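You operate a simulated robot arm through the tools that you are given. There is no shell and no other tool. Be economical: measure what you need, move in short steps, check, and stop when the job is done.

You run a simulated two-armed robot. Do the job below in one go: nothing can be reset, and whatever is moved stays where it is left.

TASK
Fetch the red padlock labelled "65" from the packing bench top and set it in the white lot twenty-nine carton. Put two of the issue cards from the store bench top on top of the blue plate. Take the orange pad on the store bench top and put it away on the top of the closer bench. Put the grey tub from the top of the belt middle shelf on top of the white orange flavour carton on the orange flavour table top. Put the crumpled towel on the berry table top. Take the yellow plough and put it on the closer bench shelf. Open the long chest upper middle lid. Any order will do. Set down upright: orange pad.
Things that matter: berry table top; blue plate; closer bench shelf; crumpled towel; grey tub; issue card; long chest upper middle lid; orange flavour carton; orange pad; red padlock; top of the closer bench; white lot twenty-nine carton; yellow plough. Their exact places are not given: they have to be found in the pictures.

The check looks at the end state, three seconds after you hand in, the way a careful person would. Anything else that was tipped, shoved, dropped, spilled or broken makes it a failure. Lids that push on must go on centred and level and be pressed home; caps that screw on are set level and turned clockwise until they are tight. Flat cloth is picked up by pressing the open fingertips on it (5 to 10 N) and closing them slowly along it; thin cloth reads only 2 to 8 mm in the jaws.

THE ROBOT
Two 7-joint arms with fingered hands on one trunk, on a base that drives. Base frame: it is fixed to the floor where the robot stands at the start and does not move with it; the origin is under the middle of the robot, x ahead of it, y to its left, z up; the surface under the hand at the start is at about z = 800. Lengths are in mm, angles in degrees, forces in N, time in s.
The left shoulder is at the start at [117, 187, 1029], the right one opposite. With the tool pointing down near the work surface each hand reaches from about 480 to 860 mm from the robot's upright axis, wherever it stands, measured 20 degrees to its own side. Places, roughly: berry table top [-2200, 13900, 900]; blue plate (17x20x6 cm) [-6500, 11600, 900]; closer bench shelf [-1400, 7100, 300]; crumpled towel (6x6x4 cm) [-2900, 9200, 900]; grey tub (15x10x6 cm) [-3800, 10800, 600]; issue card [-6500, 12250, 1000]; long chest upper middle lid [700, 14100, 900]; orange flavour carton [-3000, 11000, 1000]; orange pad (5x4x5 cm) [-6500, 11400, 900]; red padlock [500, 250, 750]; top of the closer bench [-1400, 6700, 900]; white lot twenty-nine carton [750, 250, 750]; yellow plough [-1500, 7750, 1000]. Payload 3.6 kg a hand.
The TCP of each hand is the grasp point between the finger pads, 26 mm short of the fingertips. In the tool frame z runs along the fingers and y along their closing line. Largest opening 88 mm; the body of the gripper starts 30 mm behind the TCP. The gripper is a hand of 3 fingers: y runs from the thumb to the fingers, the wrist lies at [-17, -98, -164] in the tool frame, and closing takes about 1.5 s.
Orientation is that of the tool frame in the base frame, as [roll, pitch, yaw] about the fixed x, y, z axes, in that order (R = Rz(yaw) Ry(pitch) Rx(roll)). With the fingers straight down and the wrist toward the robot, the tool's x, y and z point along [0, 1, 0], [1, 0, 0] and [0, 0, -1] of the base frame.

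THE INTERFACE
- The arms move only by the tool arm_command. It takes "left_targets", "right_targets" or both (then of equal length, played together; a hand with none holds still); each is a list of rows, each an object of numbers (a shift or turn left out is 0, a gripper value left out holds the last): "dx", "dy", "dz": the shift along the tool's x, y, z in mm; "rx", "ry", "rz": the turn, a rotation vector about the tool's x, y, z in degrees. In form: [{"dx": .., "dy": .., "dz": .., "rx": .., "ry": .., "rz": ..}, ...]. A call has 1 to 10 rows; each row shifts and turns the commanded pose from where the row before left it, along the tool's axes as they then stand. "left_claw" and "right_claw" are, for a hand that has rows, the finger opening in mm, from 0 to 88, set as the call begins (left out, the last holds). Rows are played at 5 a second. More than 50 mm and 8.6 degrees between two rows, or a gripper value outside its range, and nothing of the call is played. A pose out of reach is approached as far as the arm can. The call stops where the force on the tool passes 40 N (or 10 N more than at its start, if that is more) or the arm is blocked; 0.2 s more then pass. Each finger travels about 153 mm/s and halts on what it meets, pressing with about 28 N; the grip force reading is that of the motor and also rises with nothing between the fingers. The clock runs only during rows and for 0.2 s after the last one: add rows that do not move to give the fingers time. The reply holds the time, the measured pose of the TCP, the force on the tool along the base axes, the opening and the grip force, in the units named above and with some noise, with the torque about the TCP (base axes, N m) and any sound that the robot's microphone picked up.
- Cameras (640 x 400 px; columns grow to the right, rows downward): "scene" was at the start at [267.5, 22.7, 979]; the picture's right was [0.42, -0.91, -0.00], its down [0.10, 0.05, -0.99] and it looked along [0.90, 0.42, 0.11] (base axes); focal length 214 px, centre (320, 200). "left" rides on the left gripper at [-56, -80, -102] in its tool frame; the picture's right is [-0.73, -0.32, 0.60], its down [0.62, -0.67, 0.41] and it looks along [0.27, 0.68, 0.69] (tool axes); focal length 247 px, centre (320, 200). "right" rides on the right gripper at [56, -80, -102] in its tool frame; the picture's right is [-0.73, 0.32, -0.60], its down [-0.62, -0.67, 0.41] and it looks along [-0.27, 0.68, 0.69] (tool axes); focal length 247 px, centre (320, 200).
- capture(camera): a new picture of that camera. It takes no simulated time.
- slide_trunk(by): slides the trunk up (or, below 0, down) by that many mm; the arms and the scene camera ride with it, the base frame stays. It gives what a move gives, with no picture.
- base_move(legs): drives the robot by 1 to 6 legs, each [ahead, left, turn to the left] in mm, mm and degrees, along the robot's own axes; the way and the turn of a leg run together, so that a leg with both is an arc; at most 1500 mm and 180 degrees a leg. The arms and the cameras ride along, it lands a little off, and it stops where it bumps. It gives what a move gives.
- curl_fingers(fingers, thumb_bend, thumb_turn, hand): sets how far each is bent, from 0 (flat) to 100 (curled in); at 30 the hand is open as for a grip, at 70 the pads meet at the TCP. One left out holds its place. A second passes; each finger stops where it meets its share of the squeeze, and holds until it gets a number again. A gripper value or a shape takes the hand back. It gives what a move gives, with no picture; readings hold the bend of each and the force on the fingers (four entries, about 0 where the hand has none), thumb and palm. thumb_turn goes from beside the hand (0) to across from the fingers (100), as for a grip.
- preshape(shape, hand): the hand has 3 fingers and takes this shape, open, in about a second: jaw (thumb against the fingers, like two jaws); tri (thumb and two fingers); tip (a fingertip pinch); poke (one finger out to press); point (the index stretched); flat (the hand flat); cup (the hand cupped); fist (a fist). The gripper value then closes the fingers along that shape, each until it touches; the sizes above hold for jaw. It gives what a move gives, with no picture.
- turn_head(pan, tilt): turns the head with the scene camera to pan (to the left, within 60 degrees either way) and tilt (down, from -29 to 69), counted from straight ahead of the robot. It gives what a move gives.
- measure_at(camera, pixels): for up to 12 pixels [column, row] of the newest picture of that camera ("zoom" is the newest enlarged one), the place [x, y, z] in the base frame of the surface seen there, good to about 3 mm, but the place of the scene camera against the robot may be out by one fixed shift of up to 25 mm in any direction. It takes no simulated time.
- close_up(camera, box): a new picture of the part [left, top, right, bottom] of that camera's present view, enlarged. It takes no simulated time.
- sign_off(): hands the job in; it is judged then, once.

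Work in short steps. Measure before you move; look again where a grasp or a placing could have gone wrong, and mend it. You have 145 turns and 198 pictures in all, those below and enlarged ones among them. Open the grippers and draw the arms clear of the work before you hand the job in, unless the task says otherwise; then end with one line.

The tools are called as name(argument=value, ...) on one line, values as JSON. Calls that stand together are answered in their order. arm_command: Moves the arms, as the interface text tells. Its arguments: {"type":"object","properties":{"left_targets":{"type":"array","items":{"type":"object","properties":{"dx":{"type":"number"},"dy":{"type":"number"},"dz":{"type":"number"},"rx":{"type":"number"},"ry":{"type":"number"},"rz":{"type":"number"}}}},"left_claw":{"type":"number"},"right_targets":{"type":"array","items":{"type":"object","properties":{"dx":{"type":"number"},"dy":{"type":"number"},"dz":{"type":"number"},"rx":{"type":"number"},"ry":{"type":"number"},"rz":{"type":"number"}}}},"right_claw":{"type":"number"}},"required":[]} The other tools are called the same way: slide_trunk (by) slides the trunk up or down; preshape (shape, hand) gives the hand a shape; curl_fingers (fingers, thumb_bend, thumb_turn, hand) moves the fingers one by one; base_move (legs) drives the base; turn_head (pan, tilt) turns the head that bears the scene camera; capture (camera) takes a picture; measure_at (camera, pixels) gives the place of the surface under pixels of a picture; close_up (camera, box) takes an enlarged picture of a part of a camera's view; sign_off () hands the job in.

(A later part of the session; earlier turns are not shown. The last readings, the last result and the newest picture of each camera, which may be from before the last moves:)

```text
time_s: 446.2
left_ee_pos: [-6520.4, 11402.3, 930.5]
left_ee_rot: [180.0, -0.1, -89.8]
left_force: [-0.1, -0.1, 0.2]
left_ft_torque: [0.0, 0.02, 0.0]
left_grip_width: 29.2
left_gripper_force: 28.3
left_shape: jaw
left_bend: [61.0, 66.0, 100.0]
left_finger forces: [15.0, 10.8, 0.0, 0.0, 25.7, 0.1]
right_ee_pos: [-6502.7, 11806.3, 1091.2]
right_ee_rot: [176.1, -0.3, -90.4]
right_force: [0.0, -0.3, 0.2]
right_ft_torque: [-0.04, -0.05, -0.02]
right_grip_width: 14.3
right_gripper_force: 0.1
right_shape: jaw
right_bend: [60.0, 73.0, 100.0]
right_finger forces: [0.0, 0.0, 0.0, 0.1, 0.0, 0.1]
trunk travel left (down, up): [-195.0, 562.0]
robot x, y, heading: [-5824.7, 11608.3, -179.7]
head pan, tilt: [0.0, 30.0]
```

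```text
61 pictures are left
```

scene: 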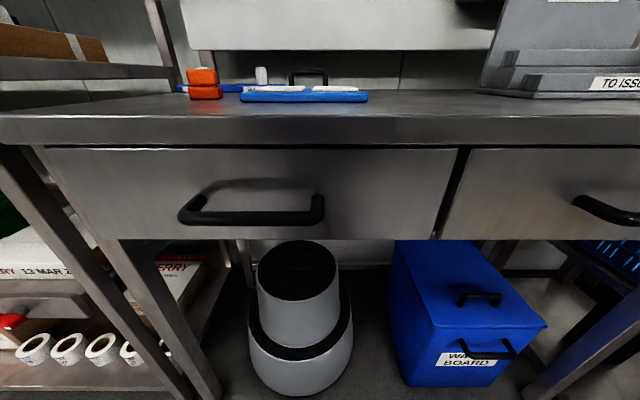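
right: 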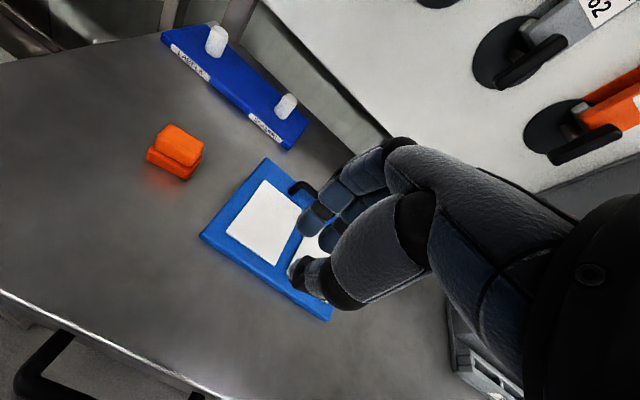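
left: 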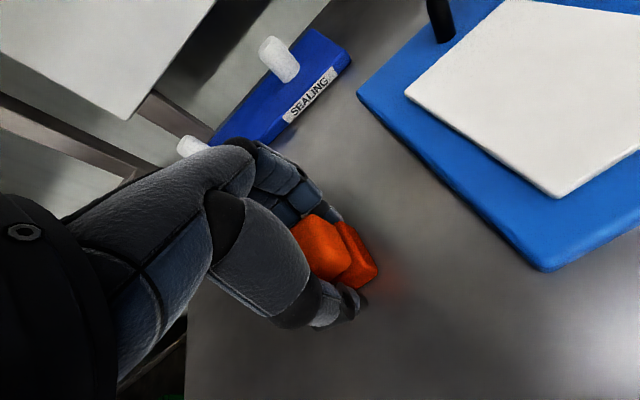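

The pad is gripped (29 mm). I lift it, level the right hand, back away and turn east to look for the grey tub.

arm_command(left_targets=[{"dz": -20}, {"dz": -45}, {"dz": -45}, {"dz": -45}, {"dz": -45}, {"dz": -45}, {"dz": -45, "dy": -20}], right_targets=[{"rx": 4}, {"dz": -20, "dy": -20}, {"dz": -20, "dy": -20}, {"dz": -20, "dy": -20}, {}, {}, {}])

base_move(legs=[[-700, 0, 0], [0, 0, 180], [0, -700, 0]])

turn_head(pan=0, tilt=20)

capture(camera="scene")

capture(camera="left")

```text
time_s: 447.9
left_ee_pos: [-6502.5, 11404.7, 1223.0]
left_ee_rot: [-179.9, -0.1, -89.9]
left_force: [0.1, -0.2, 0.3]
left_ft_torque: [0.0, -0.02, 0.0]
left_grip_width: 28.9
left_gripper_force: 28.2
left_shape: jaw
left_bend: [61.0, 66.0, 100.0]
left_finger forces: [14.7, 11.0, 0.0, 0.0, 25.5, 0.0]
right_ee_pos: [-6467.0, 11812.9, 1153.4]
right_ee_rot: [179.9, 0.0, -90.3]
right_force: [0.9, -0.2, 0.3]
right_ft_torque: [0.0, 0.07, -0.01]
right_grip_width: 14.0
right_gripper_force: 0.0
right_shape: jaw
right_bend: [60.0, 73.0, 100.0]
right_finger forces: [0.1, 0.0, 0.0, 0.0, 0.0, 0.0]
right hand out of reach, approached as far as the arm can: row 3, 4
trunk travel left (down, up): [-195.0, 562.0]
robot x, y, heading: [-5824.5, 11605.5, -179.6]
head pan, tilt: [0.0, 30.0]
```

```text
time_s: 462.5
left_ee_pos: [-4447.9, 11086.9, 1222.0]
left_ee_rot: [180.0, -0.1, 88.8]
left_force: [0.0, -0.6, -0.3]
left_ft_torque: [-0.03, 0.05, -0.03]
left_grip_width: 28.2
left_gripper_force: 27.9
left_shape: jaw
left_bend: [61.0, 67.0, 100.0]
left_finger forces: [14.1, 10.8, 0.1, 0.0, 24.9, 0.0]
right_ee_pos: [-4494.0, 10680.2, 1152.2]
right_ee_rot: [179.8, -0.1, 88.4]
right_force: [-0.1, 0.7, -0.6]
right_ft_torque: [0.02, 0.02, 0.02]
right_grip_width: 14.0
right_gripper_force: 0.0
right_shape: jaw
right_bend: [60.0, 73.0, 100.0]
right_finger forces: [0.0, 0.1, 0.0, 0.0, 0.0, 0.1]
trunk travel left (down, up): [-195.0, 562.0]
robot x, y, heading: [-5131.2, 10903.4, -1.2]
head pan, tilt: [0.0, 30.0]
```

```text
time_s: 463.2
left_ee_pos: [-4447.0, 11088.2, 1219.2]
left_ee_rot: [-180.0, -0.1, 88.8]
left_force: [-0.1, 0.2, -0.4]
left_ft_torque: [0.0, 0.01, 0.0]
left_grip_width: 28.3
left_gripper_force: 28.1
left_shape: jaw
left_bend: [61.0, 67.0, 100.0]
left_finger forces: [14.1, 10.9, 0.0, 0.0, 25.0, 0.0]
right_ee_pos: [-4492.1, 10680.0, 1152.0]
right_ee_rot: [179.9, 0.0, 88.4]
right_force: [0.2, 0.8, -0.6]
right_ft_torque: [-0.02, -0.02, 0.03]
right_grip_width: 13.9
right_gripper_force: 0.1
right_shape: jaw
right_bend: [60.0, 73.0, 100.0]
right_finger forces: [0.0, 0.0, 0.0, 0.1, 0.0, 0.0]
trunk travel left (down, up): [-195.0, 562.0]
robot x, y, heading: [-5130.2, 10899.1, -0.9]
head pan, tilt: [0.0, 20.0]
```

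```text
60 pictures are left
```

scene: 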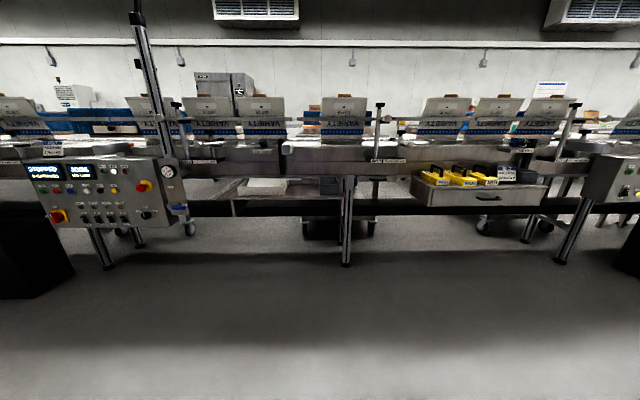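

```text
59 pictures are left
```

left: 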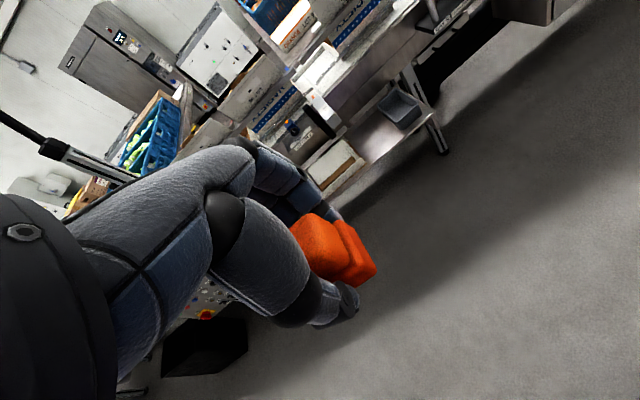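

A dark grey tub sits on the shelf under the belt, (400,108) in the left view. I enlarge and measure.

close_up(camera="scene", box=[200, 120, 440, 260])

measure_at(camera="zoom", pixels=[[340, 180], [320, 170], [365, 170], [180, 180], [390, 280], [280, 215], [440, 220], [340, 75], [300, 110], [340, 200], [100, 190], [380, 130]])

close_up(camera="left", box=[270, 30, 490, 210])

measure_at(camera="zoom", pixels=[[380, 240], [340, 185], [440, 240], [390, 280], [375, 205], [330, 215], [300, 290], [490, 320], [220, 340], [410, 190], [270, 180], [500, 370]])

```text
2.67 times, centred on (320, 190) of scene
```

zoom: 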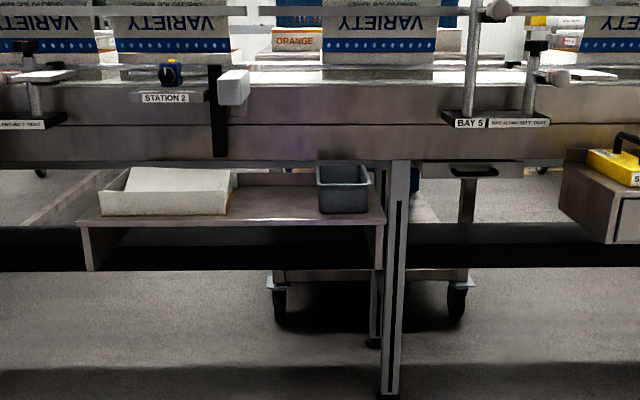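

```text
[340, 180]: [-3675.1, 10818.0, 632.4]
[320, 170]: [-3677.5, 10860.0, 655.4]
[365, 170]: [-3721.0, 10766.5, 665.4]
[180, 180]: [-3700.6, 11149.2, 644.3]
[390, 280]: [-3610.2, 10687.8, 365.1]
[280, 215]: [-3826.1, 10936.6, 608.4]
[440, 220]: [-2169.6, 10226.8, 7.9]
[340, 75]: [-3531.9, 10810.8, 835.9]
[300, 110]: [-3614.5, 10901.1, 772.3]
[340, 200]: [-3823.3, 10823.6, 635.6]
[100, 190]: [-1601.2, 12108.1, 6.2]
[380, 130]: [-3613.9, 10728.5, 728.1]
```

```text
2.22 times, centred on (380, 120) of left
```

zoom: 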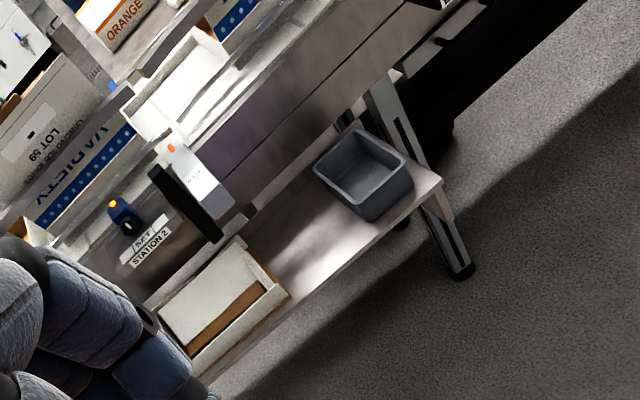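

```text
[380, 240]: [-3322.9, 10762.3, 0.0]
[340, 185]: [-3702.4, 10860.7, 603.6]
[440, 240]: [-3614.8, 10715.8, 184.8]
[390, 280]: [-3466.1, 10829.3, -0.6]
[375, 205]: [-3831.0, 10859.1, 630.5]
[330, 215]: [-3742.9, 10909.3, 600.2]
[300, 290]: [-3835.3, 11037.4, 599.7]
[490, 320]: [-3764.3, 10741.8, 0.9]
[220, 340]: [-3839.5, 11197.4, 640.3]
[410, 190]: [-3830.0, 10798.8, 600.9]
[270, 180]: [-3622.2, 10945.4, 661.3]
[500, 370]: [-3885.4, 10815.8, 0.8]
```

The tub stands on the shelf (z 600), x≈-3830…-3680, y≈10760…10860, rim 662, open from above. I retract the left hand a bit, lower the trunk, and drive closer.

arm_command(left_targets=[{"dy": -40, "dz": -20}, {"dy": -40, "dz": -20}, {"dy": -40, "dz": -20}, {"dy": -20}], right_targets=[{"dz": 30}, {}, {}, {}], right_claw=60)

base_move(legs=[[560, 35, 1]])

capture(camera="right")

capture(camera="scene")

```text
time_s: 464.2
left_ee_pos: [-4588.5, 11088.8, 1279.9]
left_ee_rot: [-179.8, 0.0, 88.9]
left_force: [0.2, 0.5, -0.2]
left_ft_torque: [0.0, 0.02, -0.01]
left_grip_width: 28.1
left_gripper_force: 27.6
left_shape: jaw
left_bend: [61.0, 67.0, 100.0]
left_finger forces: [13.6, 11.2, 0.1, 0.0, 24.9, 0.0]
right_ee_pos: [-4492.4, 10679.2, 1121.3]
right_ee_rot: [179.9, -0.1, 88.4]
right_force: [0.2, -0.5, -0.4]
right_ft_torque: [0.03, 0.01, -0.03]
right_grip_width: 59.7
right_gripper_force: 0.0
right_shape: jaw
right_bend: [36.0, 57.0, 100.0]
right_finger forces: [0.0, 0.1, 0.0, 0.1, 0.0, 0.1]
trunk travel left (down, up): [-195.0, 562.0]
robot x, y, heading: [-5128.5, 10904.6, -1.1]
head pan, tilt: [0.0, 20.0]
```

```text
time_s: 467.4
left_ee_pos: [-4038.3, 11120.9, 1280.4]
left_ee_rot: [-179.8, -0.1, 89.3]
left_force: [-0.9, 0.2, 0.0]
left_ft_torque: [0.01, 0.0, 0.0]
left_grip_width: 28.5
left_gripper_force: 27.9
left_shape: jaw
left_bend: [61.0, 67.0, 100.0]
left_finger forces: [13.7, 11.3, 0.1, 0.0, 25.0, 0.1]
right_ee_pos: [-3940.7, 10711.5, 1121.4]
right_ee_rot: [179.9, 0.0, 88.9]
right_force: [0.4, 1.1, -0.9]
right_ft_torque: [0.0, 0.02, -0.01]
right_grip_width: 59.7
right_gripper_force: 0.0
right_shape: jaw
right_bend: [36.0, 57.0, 100.0]
right_finger forces: [0.1, 0.0, 0.1, 0.0, 0.0, 0.0]
trunk travel left (down, up): [-195.0, 562.0]
robot x, y, heading: [-4583.2, 10928.7, -0.7]
head pan, tilt: [0.0, 20.0]
```

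```text
56 pictures are left
```

right: 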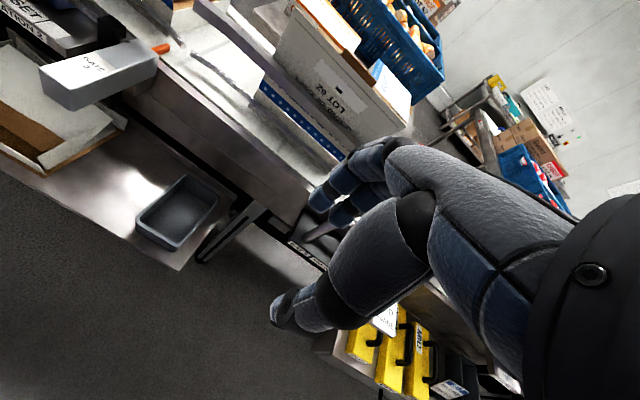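

```text
55 pictures are left
```

scene: 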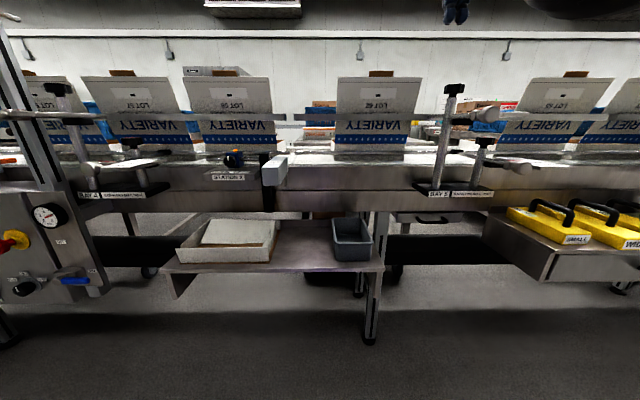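

measure_at(camera="right", pixels=[[180, 178], [225, 192], [137, 222], [180, 248], [160, 200], [205, 222], [185, 205], [155, 160], [240, 215], [100, 75], [290, 220], [160, 235]])

close_up(camera="right", box=[80, 110, 320, 290])

```text
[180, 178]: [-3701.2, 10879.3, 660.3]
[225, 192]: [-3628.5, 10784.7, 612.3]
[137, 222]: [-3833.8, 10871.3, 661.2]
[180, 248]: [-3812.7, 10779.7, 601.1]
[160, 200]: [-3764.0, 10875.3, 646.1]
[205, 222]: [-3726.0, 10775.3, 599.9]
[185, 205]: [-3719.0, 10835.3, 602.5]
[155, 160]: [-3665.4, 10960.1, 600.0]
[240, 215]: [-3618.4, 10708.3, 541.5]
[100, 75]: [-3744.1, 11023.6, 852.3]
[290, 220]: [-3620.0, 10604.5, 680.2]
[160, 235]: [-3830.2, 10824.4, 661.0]
```

```text
2.22 times, centred on (200, 200) of right
```

zoom: 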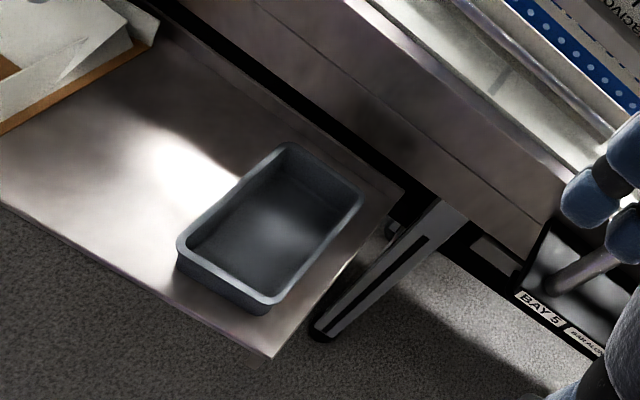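

Tub right wall runs along y≈10776, x -3830…-3690, rim 661. I rotate the right hand 88°, lower the trunk 170 mm, then drive 145 mm ahead.

arm_command(right_targets=[{"rz": -8}, {"rz": -8}, {"rz": -8}, {"rz": -8}, {"rz": -8}, {"rz": -8}, {"rz": -8}, {"rz": -8}, {"rz": -8}, {"rz": -8}], right_claw=44)

arm_command(right_targets=[{"rz": -8}, {"dz": 40}, {"dz": 40}, {"dz": 40}, {"dz": 20}, {}])

slide_trunk(by=-170)

base_move(legs=[[140, 30, 0.7]])

capture(camera="right")

```text
time_s: 469.6
left_ee_pos: [-4040.2, 11120.7, 1281.7]
left_ee_rot: [-179.9, -0.1, 89.3]
left_force: [0.4, 0.4, -0.3]
left_ft_torque: [-0.01, 0.0, -0.03]
left_grip_width: 28.4
left_gripper_force: 28.3
left_shape: jaw
left_bend: [61.0, 67.0, 100.0]
left_finger forces: [13.6, 11.2, 0.0, 0.1, 24.8, 0.0]
right_ee_pos: [-3931.3, 10707.4, 1122.8]
right_ee_rot: [179.9, 0.1, 169.0]
right_force: [0.3, 0.0, 0.8]
right_ft_torque: [-0.01, -0.01, 0.0]
right_grip_width: 44.3
right_gripper_force: 0.0
right_shape: jaw
right_bend: [43.0, 67.0, 100.0]
right_finger forces: [0.0, 0.1, 0.1, 0.1, 0.0, 0.1]
right hand out of reach, approached as far as the arm can: row 2, 4
trunk travel left (down, up): [-195.0, 562.0]
robot x, y, heading: [-4576.8, 10924.8, -0.3]
head pan, tilt: [0.0, 20.0]
```

```text
time_s: 471.0
left_ee_pos: [-4040.0, 11120.0, 1281.3]
left_ee_rot: [-179.9, -0.2, 89.3]
left_force: [-0.3, -0.8, -0.6]
left_ft_torque: [0.02, -0.01, -0.01]
left_grip_width: 28.4
left_gripper_force: 28.0
left_shape: jaw
left_bend: [61.0, 67.0, 100.0]
left_finger forces: [13.6, 11.3, 0.0, 0.0, 24.8, 0.1]
right_ee_pos: [-3935.4, 10708.8, 982.8]
right_ee_rot: [179.9, 0.1, 176.9]
right_force: [0.8, -0.3, 0.1]
right_ft_torque: [-0.01, -0.01, 0.0]
right_grip_width: 44.5
right_gripper_force: 0.0
right_shape: jaw
right_bend: [43.0, 67.0, 100.0]
right_finger forces: [0.0, 0.0, 0.0, 0.1, 0.0, 0.0]
right hand out of reach, approached as far as the arm can: row 1
trunk travel left (down, up): [-195.0, 562.0]
robot x, y, heading: [-4578.3, 10929.8, -0.6]
head pan, tilt: [0.0, 20.0]
```

```text
time_s: 472.9
left_ee_pos: [-4040.7, 11120.7, 1112.7]
left_ee_rot: [180.0, -0.2, 89.4]
left_force: [-0.3, -1.4, -0.9]
left_ft_torque: [0.01, -0.03, -0.01]
left_grip_width: 28.4
left_gripper_force: 28.0
left_shape: jaw
left_bend: [61.0, 67.0, 100.0]
left_finger forces: [13.7, 11.3, 0.0, 0.0, 25.0, 0.0]
right_ee_pos: [-3893.6, 10707.8, 724.2]
right_ee_rot: [-179.8, -9.7, 177.0]
right_force: [-0.2, -0.8, 0.5]
right_ft_torque: [-0.02, -0.02, 0.02]
right_grip_width: 44.5
right_gripper_force: 0.1
right_shape: jaw
right_bend: [43.0, 67.0, 100.0]
right_finger forces: [0.1, 0.0, 0.0, 0.1, 0.0, 0.0]
trunk travel left (down, up): [-25.0, 732.0]
robot x, y, heading: [-4580.7, 10926.8, -0.5]
head pan, tilt: [0.0, 20.0]
```

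```text
time_s: 474.2
left_ee_pos: [-3902.9, 11155.5, 1110.5]
left_ee_rot: [-179.8, -0.1, 90.0]
left_force: [0.5, -0.6, -0.3]
left_ft_torque: [0.01, 0.0, 0.04]
left_grip_width: 28.6
left_gripper_force: 28.6
left_shape: jaw
left_bend: [61.0, 67.0, 100.0]
left_finger forces: [13.7, 11.2, 0.0, 0.1, 25.0, 0.0]
right_ee_pos: [-3749.1, 10746.6, 722.9]
right_ee_rot: [-179.7, -9.7, 177.6]
right_force: [-0.6, -0.6, -0.3]
right_ft_torque: [0.01, 0.02, -0.03]
right_grip_width: 44.3
right_gripper_force: 0.1
right_shape: jaw
right_bend: [43.0, 67.0, 100.0]
right_finger forces: [0.0, 0.0, 0.1, 0.0, 0.0, 0.0]
trunk travel left (down, up): [-25.0, 732.0]
robot x, y, heading: [-4443.5, 10954.3, 0.1]
head pan, tilt: [0.0, 20.0]
```

```text
53 pictures are left
```

right: 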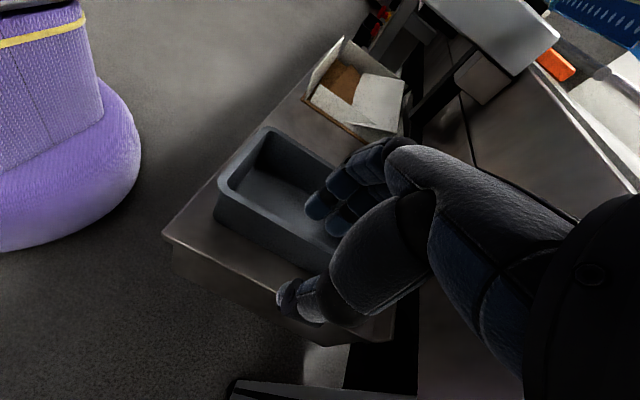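

The hand ended 10° tilted after the slide. I level it and measure the tub's near wall.

arm_command(right_targets=[{"dz": -20}, {"ry": -4.9}, {"ry": -4.8}, {}])

capture(camera="right")

measure_at(camera="right", pixels=[[225, 185], [260, 210], [290, 228], [265, 130], [240, 215], [290, 190], [310, 240], [320, 230]])

```text
time_s: 475.2
left_ee_pos: [-3902.6, 11156.5, 1110.3]
left_ee_rot: [180.0, 0.0, 90.0]
left_force: [-0.5, 0.4, -0.1]
left_ft_torque: [0.01, 0.01, 0.02]
left_grip_width: 28.7
left_gripper_force: 28.3
left_shape: jaw
left_bend: [61.0, 67.0, 100.0]
left_finger forces: [13.7, 11.2, 0.1, 0.0, 25.1, 0.0]
right_ee_pos: [-3746.1, 10745.7, 743.6]
right_ee_rot: [-179.9, 0.1, 177.7]
right_force: [0.4, 0.0, 0.1]
right_ft_torque: [0.01, -0.02, 0.01]
right_grip_width: 44.1
right_gripper_force: 0.1
right_shape: jaw
right_bend: [43.0, 67.0, 100.0]
right_finger forces: [0.0, 0.1, 0.0, 0.0, 0.0, 0.0]
trunk travel left (down, up): [-25.0, 732.0]
robot x, y, heading: [-4440.6, 10956.9, -0.1]
head pan, tilt: [0.0, 20.0]
```

```text
52 pictures are left
```

right: 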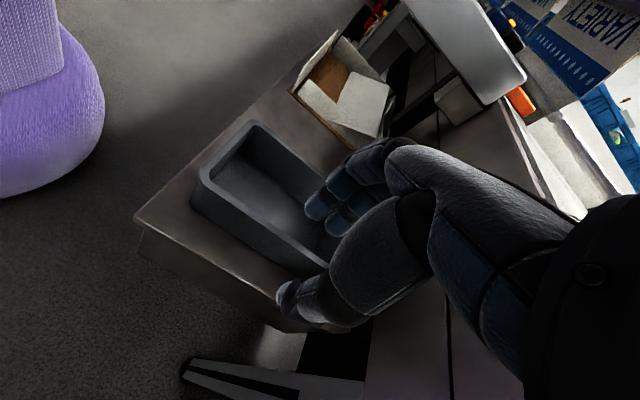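

```text
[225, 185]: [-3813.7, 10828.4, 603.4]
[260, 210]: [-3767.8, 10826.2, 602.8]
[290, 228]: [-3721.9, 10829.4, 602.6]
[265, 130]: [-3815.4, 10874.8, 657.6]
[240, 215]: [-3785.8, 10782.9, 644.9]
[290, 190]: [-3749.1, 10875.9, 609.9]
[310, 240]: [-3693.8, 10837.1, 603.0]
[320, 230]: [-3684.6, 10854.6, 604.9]
```

I pin down the near wall's rim line precisely.

measure_at(camera="right", pixels=[[206, 180], [220, 192], [235, 204], [250, 216], [265, 227], [280, 238], [295, 248], [230, 208], [245, 222], [240, 198], [255, 210]])

close_up(camera="right", box=[180, 110, 360, 290])

```text
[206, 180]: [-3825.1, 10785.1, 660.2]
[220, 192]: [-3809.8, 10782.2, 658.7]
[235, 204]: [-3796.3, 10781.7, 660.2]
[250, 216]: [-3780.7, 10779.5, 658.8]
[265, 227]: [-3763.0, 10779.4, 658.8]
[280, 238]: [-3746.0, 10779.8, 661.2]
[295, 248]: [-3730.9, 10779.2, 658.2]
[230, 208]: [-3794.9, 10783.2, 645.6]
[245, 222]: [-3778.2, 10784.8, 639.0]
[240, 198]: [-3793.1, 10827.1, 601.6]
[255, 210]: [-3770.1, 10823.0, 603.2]
```

```text
2.22 times, centred on (270, 200) of right
```

zoom: 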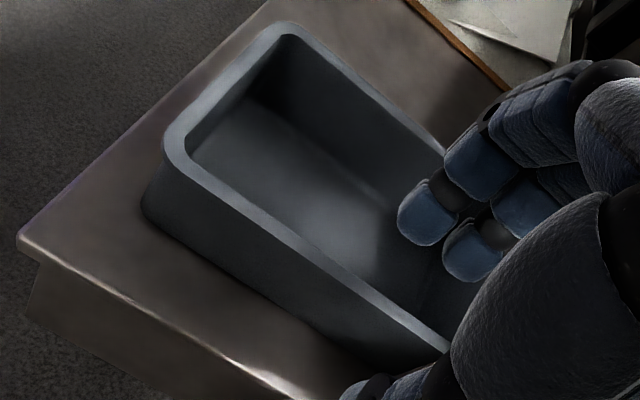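

Rim outer edge y≈10779, wall centre ≈10785. I centre on the wall at x≈-3760, lower to 648 and pinch.

arm_command(right_targets=[{"dy": 39, "dx": 15}, {"dz": 40}, {"dz": 30}, {"dz": 25}, {}])

arm_command(right_targets=[{}, {}, {}, {}, {}, {}, {}], right_claw=0)

capture(camera="right")

```text
time_s: 476.4
left_ee_pos: [-3903.0, 11157.1, 1111.7]
left_ee_rot: [-180.0, -0.1, 90.0]
left_force: [-0.8, 0.5, -0.6]
left_ft_torque: [0.01, 0.05, 0.0]
left_grip_width: 28.5
left_gripper_force: 28.3
left_shape: jaw
left_bend: [61.0, 67.0, 100.0]
left_finger forces: [13.7, 11.2, 0.0, 0.0, 25.0, 0.1]
right_ee_pos: [-3758.5, 10786.5, 647.1]
right_ee_rot: [-179.8, 0.0, 177.7]
right_force: [-0.7, 0.1, -0.2]
right_ft_torque: [-0.02, 0.0, -0.04]
right_grip_width: 44.3
right_gripper_force: 0.1
right_shape: jaw
right_bend: [43.0, 67.0, 100.0]
right_finger forces: [0.0, 0.1, 0.0, 0.0, 0.1, 0.1]
trunk travel left (down, up): [-25.0, 732.0]
robot x, y, heading: [-4438.5, 10960.2, 0.1]
head pan, tilt: [0.0, 20.0]
```

```text
time_s: 478.1
left_ee_pos: [-3901.6, 11156.1, 1111.7]
left_ee_rot: [-179.9, -0.1, 90.0]
left_force: [0.4, 0.5, -0.7]
left_ft_torque: [0.01, 0.02, 0.05]
left_grip_width: 28.6
left_gripper_force: 27.6
left_shape: jaw
left_bend: [61.0, 67.0, 100.0]
left_finger forces: [13.7, 11.4, 0.0, 0.0, 25.0, 0.0]
right_ee_pos: [-3758.2, 10786.8, 648.4]
right_ee_rot: [-179.8, -0.1, 177.6]
right_force: [-0.3, -0.1, -0.2]
right_ft_torque: [0.0, -0.01, 0.03]
right_grip_width: 0.1
right_gripper_force: 28.1
right_shape: jaw
right_bend: [70.0, 70.0, 100.0]
right_finger forces: [11.5, 14.2, 0.1, 0.1, 25.6, 0.0]
trunk travel left (down, up): [-25.0, 732.0]
robot x, y, heading: [-4440.7, 10959.8, 0.3]
head pan, tilt: [0.0, 20.0]
```

```text
50 pictures are left
```

right: 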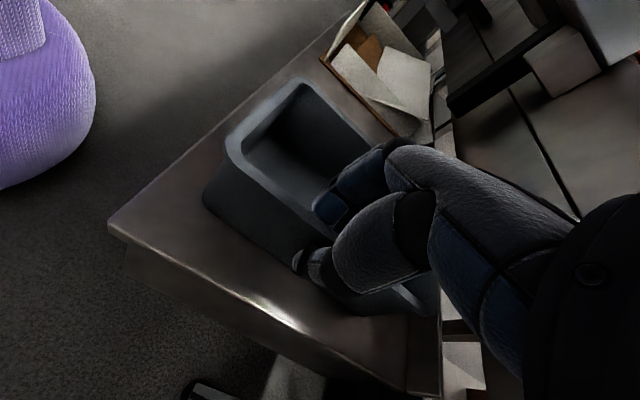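

The wall is pinched (28 N). I lift slowly and check.

arm_command(right_targets=[{"dz": -10}, {"dz": -15}, {"dz": -25}, {"dz": -30}, {"dz": -40}, {}])

capture(camera="right")

capture(camera="scene")

```text
time_s: 479.4
left_ee_pos: [-3903.2, 11156.5, 1110.8]
left_ee_rot: [-179.9, -0.1, 90.0]
left_force: [-0.3, 0.1, -0.3]
left_ft_torque: [0.02, -0.01, 0.01]
left_grip_width: 28.5
left_gripper_force: 28.3
left_shape: jaw
left_bend: [61.0, 67.0, 100.0]
left_finger forces: [13.7, 11.3, 0.0, 0.0, 25.0, 0.0]
right_ee_pos: [-3757.7, 10786.4, 766.8]
right_ee_rot: [-179.7, -0.1, 177.8]
right_force: [-0.7, 0.1, -0.2]
right_ft_torque: [-0.04, 0.0, 0.0]
right_grip_width: 0.0
right_gripper_force: 28.5
right_shape: jaw
right_bend: [70.0, 70.0, 100.0]
right_finger forces: [13.6, 13.5, 0.0, 0.0, 26.9, 0.1]
trunk travel left (down, up): [-25.0, 732.0]
robot x, y, heading: [-4437.8, 10957.0, -0.0]
head pan, tilt: [0.0, 20.0]
```

```text
49 pictures are left
```

right: 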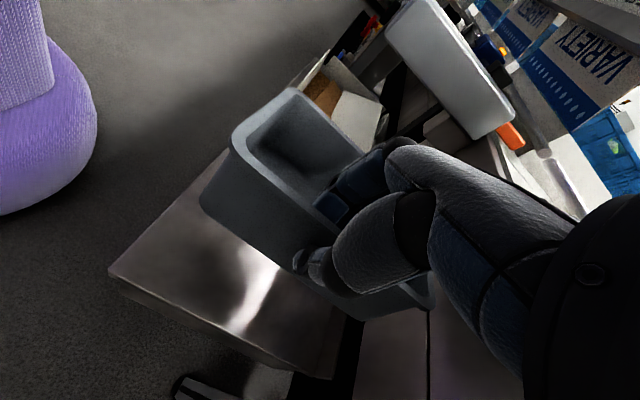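

```text
48 pictures are left
```

scene: 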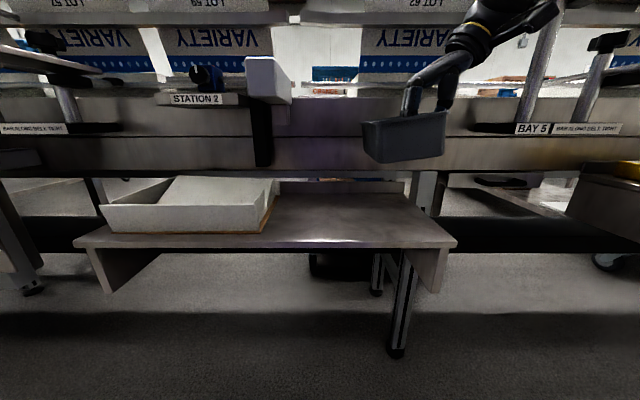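

The tub is held (slightly tilted). I raise the trunk 190 mm, back away from the belt and drive north again.

slide_trunk(by=190)

base_move(legs=[[-450, 0, 0], [-480, 0, 0], [0, 0, 90], [1500, 0, 0], [1500, 0, 0], [1500, 0, 0]])

turn_head(pan=0, tilt=10)

capture(camera="scene")

capture(camera="right")

```text
time_s: 481.5
left_ee_pos: [-3900.1, 11156.2, 1299.7]
left_ee_rot: [-179.8, -0.1, 90.0]
left_force: [-0.7, 0.1, -1.0]
left_ft_torque: [0.02, 0.01, 0.02]
left_grip_width: 28.3
left_gripper_force: 28.3
left_shape: jaw
left_bend: [61.0, 67.0, 100.0]
left_finger forces: [13.5, 11.4, 0.1, 0.1, 25.0, 0.1]
right_ee_pos: [-3759.4, 10786.7, 956.7]
right_ee_rot: [-179.8, -0.1, 177.7]
right_force: [1.0, -0.4, -1.2]
right_ft_torque: [-0.03, 0.01, -0.02]
right_grip_width: 0.2
right_gripper_force: 28.0
right_shape: jaw
right_bend: [70.0, 70.0, 100.0]
right_finger forces: [13.4, 13.3, 0.1, 0.1, 26.6, 0.0]
trunk travel left (down, up): [-215.0, 542.0]
robot x, y, heading: [-4441.6, 10957.7, 0.1]
head pan, tilt: [0.0, 20.0]
```

```text
time_s: 511.6
left_ee_pos: [-5507.3, 15989.8, 1301.3]
left_ee_rot: [-180.0, -0.1, 179.3]
left_force: [0.1, 0.6, -0.7]
left_ft_torque: [0.03, 0.01, -0.01]
left_grip_width: 28.0
left_gripper_force: 28.4
left_shape: jaw
left_bend: [61.0, 67.0, 100.0]
left_finger forces: [13.4, 11.4, 0.1, 0.0, 24.7, 0.0]
right_ee_pos: [-5135.3, 16128.2, 957.1]
right_ee_rot: [-179.8, 0.0, -93.0]
right_force: [-1.0, 0.2, -1.4]
right_ft_torque: [0.01, -0.04, -0.01]
right_grip_width: 0.1
right_gripper_force: 28.1
right_shape: jaw
right_bend: [70.0, 70.0, 100.0]
right_finger forces: [13.4, 13.4, 0.0, 0.0, 26.4, 0.1]
trunk travel left (down, up): [-215.0, 542.0]
robot x, y, heading: [-5315.1, 15450.4, 89.2]
head pan, tilt: [0.0, 20.0]
```

```text
time_s: 512.3
left_ee_pos: [-5507.2, 15990.6, 1301.4]
left_ee_rot: [-179.9, -0.1, 179.4]
left_force: [0.2, 0.5, -0.9]
left_ft_torque: [0.0, 0.01, -0.03]
left_grip_width: 27.8
left_gripper_force: 27.6
left_shape: jaw
left_bend: [61.0, 67.0, 100.0]
left_finger forces: [13.3, 11.3, 0.0, 0.0, 24.7, 0.0]
right_ee_pos: [-5135.1, 16127.9, 958.0]
right_ee_rot: [-179.8, 0.0, -93.0]
right_force: [-0.1, 0.1, -1.3]
right_ft_torque: [-0.02, -0.09, -0.01]
right_grip_width: 0.0
right_gripper_force: 28.6
right_shape: jaw
right_bend: [70.0, 70.0, 100.0]
right_finger forces: [13.4, 13.3, 0.0, 0.0, 26.5, 0.1]
trunk travel left (down, up): [-215.0, 542.0]
robot x, y, heading: [-5314.8, 15449.7, 89.2]
head pan, tilt: [0.0, 10.0]
```

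```text
47 pictures are left
```

scene: 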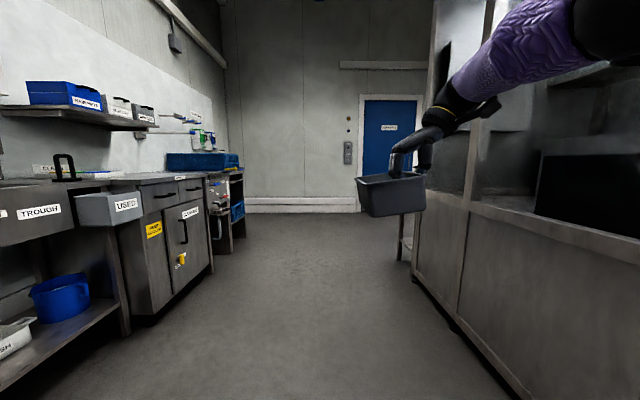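

```text
46 pictures are left
```

right: 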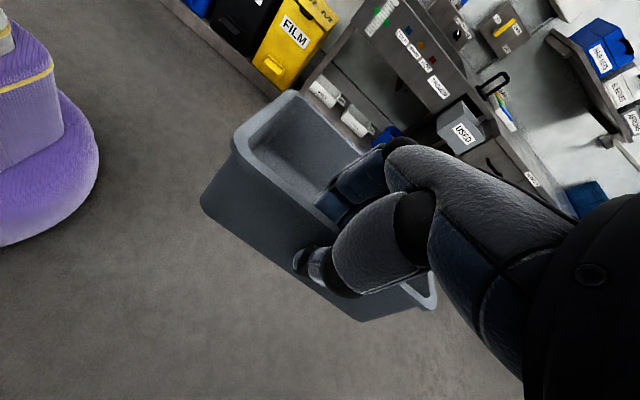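

All held. I go on north, then east along the north passage.

base_move(legs=[[1500, 0, 0.8], [1500, 0, 0], [300, 0, 0], [0, 0, -90], [1500, 0, 0], [1500, 0, 0]])

base_move(legs=[[1500, 0, 0], [200, 0, 0], [0, 0, -90]])

capture(camera="scene")

```text
time_s: 546.4
left_ee_pos: [-1726.3, 18755.9, 1301.2]
left_ee_rot: [-179.9, 0.0, 85.9]
left_force: [-0.5, -0.1, 0.5]
left_ft_torque: [-0.03, 0.02, -0.01]
left_grip_width: 28.0
left_gripper_force: 28.1
left_shape: jaw
left_bend: [61.0, 67.0, 100.0]
left_finger forces: [13.0, 11.5, 0.0, 0.1, 24.6, 0.1]
right_ee_pos: [-1612.3, 18376.3, 958.3]
right_ee_rot: [-179.8, 0.0, 173.6]
right_force: [0.3, -0.2, -0.7]
right_ft_torque: [-0.06, 0.02, -0.01]
right_grip_width: 0.0
right_gripper_force: 28.0
right_shape: jaw
right_bend: [70.0, 71.0, 100.0]
right_finger forces: [13.3, 13.3, 0.1, 0.0, 26.6, 0.0]
trunk travel left (down, up): [-215.0, 542.0]
robot x, y, heading: [-2276.2, 18596.1, -4.0]
head pan, tilt: [0.0, 10.0]
```

```text
time_s: 559.0
left_ee_pos: [-398.9, 17937.9, 1301.0]
left_ee_rot: [180.0, -0.1, -4.4]
left_force: [-0.2, -0.9, -0.4]
left_ft_torque: [0.0, 0.03, -0.01]
left_grip_width: 27.8
left_gripper_force: 27.8
left_shape: jaw
left_bend: [61.0, 67.0, 100.0]
left_finger forces: [12.8, 11.5, 0.0, 0.0, 24.3, 0.0]
right_ee_pos: [-778.4, 17825.1, 957.4]
right_ee_rot: [-179.7, 0.1, 83.2]
right_force: [0.0, 0.5, -1.2]
right_ft_torque: [-0.02, 0.01, -0.01]
right_grip_width: 0.0
right_gripper_force: 28.0
right_shape: jaw
right_bend: [70.0, 71.0, 100.0]
right_finger forces: [13.3, 13.4, 0.1, 0.0, 26.4, 0.1]
trunk travel left (down, up): [-215.0, 542.0]
robot x, y, heading: [-550.7, 18488.6, -94.6]
head pan, tilt: [0.0, 10.0]
```

```text
45 pictures are left
```

scene: 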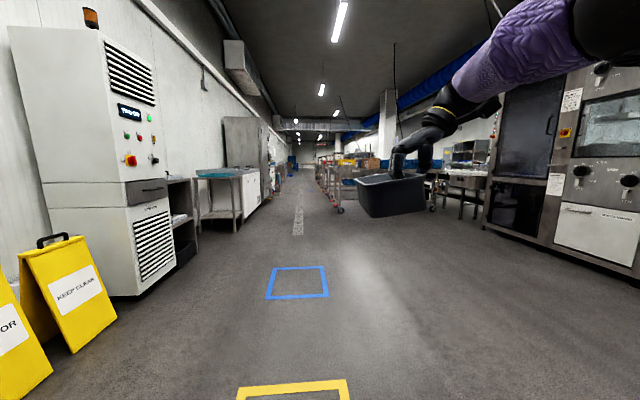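

The aisle south is clear. I correct the heading and drive 7 m to the bay north of the orange table, then turn west.

base_move(legs=[[0, 0, 4.6], [1500, 0, 0], [1500, 0, 0], [1500, 0, 0], [1500, 0, 0], [800, 0, 0]])

base_move(legs=[[230, 0, 0], [0, 0, -90]])

turn_head(pan=0, tilt=20)

capture(camera="scene")

```text
time_s: 591.8
left_ee_pos: [-429.2, 11183.5, 1300.8]
left_ee_rot: [-179.9, -0.1, -2.0]
left_force: [0.1, -0.8, 0.1]
left_ft_torque: [0.04, 0.01, -0.01]
left_grip_width: 27.7
left_gripper_force: 28.2
left_shape: jaw
left_bend: [61.0, 67.0, 100.0]
left_finger forces: [12.7, 11.7, 0.0, 0.0, 24.5, 0.0]
right_ee_pos: [-803.4, 11055.6, 956.1]
right_ee_rot: [-179.8, 0.0, 85.6]
right_force: [0.5, 0.3, 0.0]
right_ft_torque: [0.01, 0.02, -0.02]
right_grip_width: 0.0
right_gripper_force: 28.4
right_shape: jaw
right_bend: [70.0, 71.0, 100.0]
right_finger forces: [13.4, 13.4, 0.1, 0.0, 26.6, 0.0]
trunk travel left (down, up): [-215.0, 542.0]
robot x, y, heading: [-607.3, 11726.8, -91.8]
head pan, tilt: [0.0, 10.0]
```

```text
time_s: 597.2
left_ee_pos: [-1154.7, 11304.9, 1301.9]
left_ee_rot: [180.0, -0.1, -90.3]
left_force: [-0.4, -0.7, -0.3]
left_ft_torque: [-0.02, -0.01, 0.03]
left_grip_width: 27.5
left_gripper_force: 28.1
left_shape: jaw
left_bend: [62.0, 68.0, 100.0]
left_finger forces: [12.7, 11.6, 0.0, 0.0, 24.3, 0.0]
right_ee_pos: [-1294.4, 11676.4, 957.8]
right_ee_rot: [-179.9, -0.1, -2.7]
right_force: [-0.2, -0.4, -1.6]
right_ft_torque: [0.05, -0.02, 0.01]
right_grip_width: 0.0
right_gripper_force: 28.3
right_shape: jaw
right_bend: [70.0, 71.0, 100.0]
right_finger forces: [13.5, 13.7, 0.0, 0.0, 27.1, 0.0]
trunk travel left (down, up): [-215.0, 542.0]
robot x, y, heading: [-613.7, 11499.7, 179.7]
head pan, tilt: [0.0, 10.0]
```

```text
time_s: 598.0
left_ee_pos: [-1154.6, 11304.4, 1300.8]
left_ee_rot: [-180.0, -0.1, -90.3]
left_force: [-0.1, -0.7, 0.4]
left_ft_torque: [-0.02, 0.01, 0.01]
left_grip_width: 27.6
left_gripper_force: 28.0
left_shape: jaw
left_bend: [62.0, 68.0, 100.0]
left_finger forces: [12.6, 11.6, 0.1, 0.0, 24.1, 0.1]
right_ee_pos: [-1294.2, 11675.8, 956.3]
right_ee_rot: [-179.8, 0.1, -2.6]
right_force: [-0.3, -0.1, -0.8]
right_ft_torque: [0.04, -0.03, -0.01]
right_grip_width: 0.0
right_gripper_force: 27.7
right_shape: jaw
right_bend: [70.0, 71.0, 100.0]
right_finger forces: [13.5, 13.8, 0.0, 0.0, 27.2, 0.1]
trunk travel left (down, up): [-215.0, 542.0]
robot x, y, heading: [-614.5, 11496.8, 179.9]
head pan, tilt: [0.0, 20.0]
```

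```text
44 pictures are left
```

scene: 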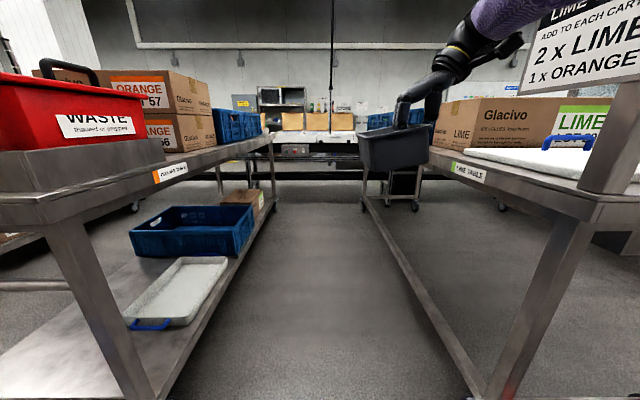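

The right arm is close to the LIME sign. I measure both table edges and the sign before moving on.

measure_at(camera="scene", pixels=[[190, 165], [270, 138], [430, 160], [590, 220], [610, 100], [540, 50], [500, 20], [400, 150], [200, 195], [540, 200], [560, 90], [370, 170]])

```text
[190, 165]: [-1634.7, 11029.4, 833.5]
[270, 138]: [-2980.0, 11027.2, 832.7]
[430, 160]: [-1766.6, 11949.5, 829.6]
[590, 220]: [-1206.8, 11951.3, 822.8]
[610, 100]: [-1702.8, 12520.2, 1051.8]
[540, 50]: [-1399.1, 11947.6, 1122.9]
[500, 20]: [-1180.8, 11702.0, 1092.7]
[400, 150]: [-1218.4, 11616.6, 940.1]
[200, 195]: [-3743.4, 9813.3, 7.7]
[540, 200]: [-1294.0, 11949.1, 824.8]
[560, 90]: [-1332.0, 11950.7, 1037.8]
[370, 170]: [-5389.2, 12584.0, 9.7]
```

The bay is 11029–11950. I raise the trunk 260 mm so the tub clears crates and cartons, drive to x≈-2860 and turn left to face the orange table.

slide_trunk(by=260)

base_move(legs=[[1150, 0, 0], [1090, 0, 0], [0, 0, 90]])

turn_head(pan=-15, tilt=42)

capture(camera="scene")

capture(camera="right")

```text
time_s: 600.6
left_ee_pos: [-1155.7, 11304.7, 1560.4]
left_ee_rot: [-180.0, 0.0, -90.3]
left_force: [0.0, 0.0, -0.6]
left_ft_torque: [0.0, 0.0, 0.01]
left_grip_width: 27.4
left_gripper_force: 28.1
left_shape: jaw
left_bend: [62.0, 68.0, 100.0]
left_finger forces: [12.6, 11.5, 0.1, 0.1, 24.1, 0.0]
right_ee_pos: [-1242.4, 11675.3, 1316.9]
right_ee_rot: [179.8, 9.4, -2.7]
right_force: [0.6, 0.3, -1.3]
right_ft_torque: [0.03, 0.02, 0.02]
right_grip_width: 0.0
right_gripper_force: 27.8
right_shape: jaw
right_bend: [70.0, 71.0, 100.0]
right_finger forces: [13.2, 13.8, 0.0, 0.0, 27.0, 0.0]
trunk travel left (down, up): [-475.0, 282.0]
robot x, y, heading: [-616.0, 11503.1, 179.8]
head pan, tilt: [0.0, 20.0]
```

```text
time_s: 615.4
left_ee_pos: [-2628.1, 10967.0, 1560.5]
left_ee_rot: [-180.0, -0.1, -0.4]
left_force: [0.7, 1.2, 0.8]
left_ft_torque: [0.02, 0.0, 0.0]
left_grip_width: 27.4
left_gripper_force: 27.7
left_shape: jaw
left_bend: [62.0, 68.0, 100.0]
left_finger forces: [12.5, 11.8, 0.0, 0.0, 24.1, 0.0]
right_ee_pos: [-2998.1, 10878.9, 1317.3]
right_ee_rot: [179.8, 9.5, 87.4]
right_force: [0.1, -0.6, -0.2]
right_ft_torque: [0.02, 0.04, 0.0]
right_grip_width: 0.0
right_gripper_force: 28.3
right_shape: jaw
right_bend: [70.0, 71.0, 100.0]
right_finger forces: [13.2, 13.9, 0.1, 0.0, 26.8, 0.0]
trunk travel left (down, up): [-475.0, 282.0]
robot x, y, heading: [-2819.1, 11506.3, -90.4]
head pan, tilt: [0.0, 20.0]
```

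```text
time_s: 616.2
left_ee_pos: [-2627.8, 10967.5, 1561.5]
left_ee_rot: [-180.0, -0.1, -0.3]
left_force: [0.6, 0.2, -0.6]
left_ft_torque: [-0.02, 0.0, 0.01]
left_grip_width: 27.4
left_gripper_force: 27.5
left_shape: jaw
left_bend: [62.0, 68.0, 100.0]
left_finger forces: [12.5, 11.6, 0.0, 0.0, 24.1, 0.1]
right_ee_pos: [-2998.9, 10878.8, 1316.8]
right_ee_rot: [179.8, 9.3, 87.3]
right_force: [-0.1, 0.1, -1.0]
right_ft_torque: [0.04, 0.04, 0.01]
right_grip_width: 0.0
right_gripper_force: 28.0
right_shape: jaw
right_bend: [70.0, 71.0, 100.0]
right_finger forces: [13.1, 14.0, 0.0, 0.0, 26.7, 0.0]
trunk travel left (down, up): [-475.0, 282.0]
robot x, y, heading: [-2821.0, 11506.3, -90.3]
head pan, tilt: [-15.0, 42.0]
```

```text
43 pictures are left
```

scene: 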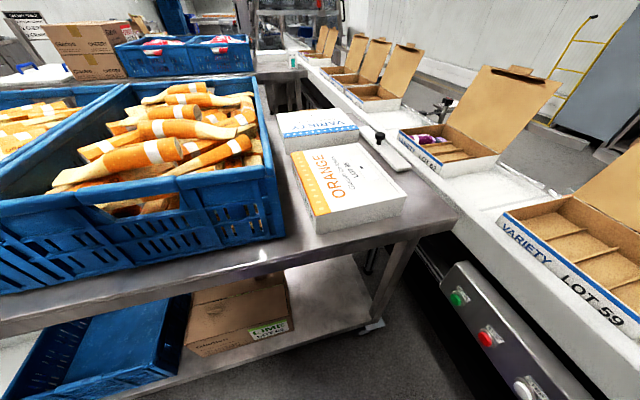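

```text
42 pictures are left
```

right: 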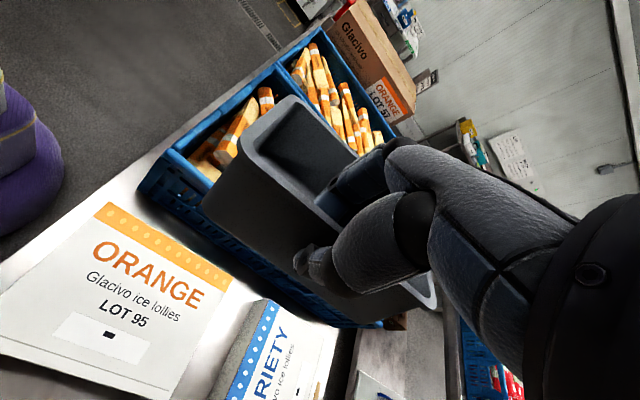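

The orange carton is in full view. I measure its corners and level the hand (9.4° pitch).

measure_at(camera="right", pixels=[[108, 206], [230, 278], [5, 345], [165, 390], [110, 300], [150, 320], [245, 360], [160, 190], [130, 150], [200, 230]])

measure_at(camera="scene", pixels=[[292, 155], [376, 145], [405, 195], [316, 220], [345, 180], [280, 130], [352, 120], [270, 230], [255, 130]])

arm_command(right_targets=[{"ry": -4.7}, {"ry": -4.7}, {}])

```text
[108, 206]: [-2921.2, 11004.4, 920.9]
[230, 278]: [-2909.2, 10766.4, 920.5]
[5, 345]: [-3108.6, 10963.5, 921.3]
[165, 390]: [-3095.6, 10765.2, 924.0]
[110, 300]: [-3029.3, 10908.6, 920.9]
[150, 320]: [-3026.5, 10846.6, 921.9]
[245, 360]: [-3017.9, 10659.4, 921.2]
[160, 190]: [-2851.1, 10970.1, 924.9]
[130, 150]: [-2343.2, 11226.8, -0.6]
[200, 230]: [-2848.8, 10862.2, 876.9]
```

```text
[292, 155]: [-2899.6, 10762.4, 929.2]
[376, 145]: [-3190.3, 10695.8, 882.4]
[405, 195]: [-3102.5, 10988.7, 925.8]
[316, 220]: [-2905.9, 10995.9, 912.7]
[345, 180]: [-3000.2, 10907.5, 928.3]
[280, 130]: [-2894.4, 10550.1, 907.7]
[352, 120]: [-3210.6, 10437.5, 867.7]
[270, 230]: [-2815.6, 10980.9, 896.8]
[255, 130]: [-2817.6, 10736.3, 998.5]
```

```text
time_s: 617.0
left_ee_pos: [-2626.7, 10967.2, 1560.7]
left_ee_rot: [-180.0, -0.1, -0.3]
left_force: [-0.6, -0.1, 0.1]
left_ft_torque: [0.02, 0.02, 0.01]
left_grip_width: 27.5
left_gripper_force: 28.0
left_shape: jaw
left_bend: [62.0, 68.0, 100.0]
left_finger forces: [12.5, 11.6, 0.0, 0.0, 24.1, 0.1]
right_ee_pos: [-2997.3, 10878.6, 1317.6]
right_ee_rot: [179.7, 18.9, 87.3]
right_force: [0.6, 0.5, -0.6]
right_ft_torque: [0.02, 0.08, 0.0]
right_grip_width: 0.0
right_gripper_force: 28.0
right_shape: jaw
right_bend: [70.0, 71.0, 100.0]
right_finger forces: [12.9, 14.1, 0.0, 0.0, 26.7, 0.1]
trunk travel left (down, up): [-475.0, 282.0]
robot x, y, heading: [-2822.9, 11507.1, -90.2]
head pan, tilt: [-15.0, 42.0]
```

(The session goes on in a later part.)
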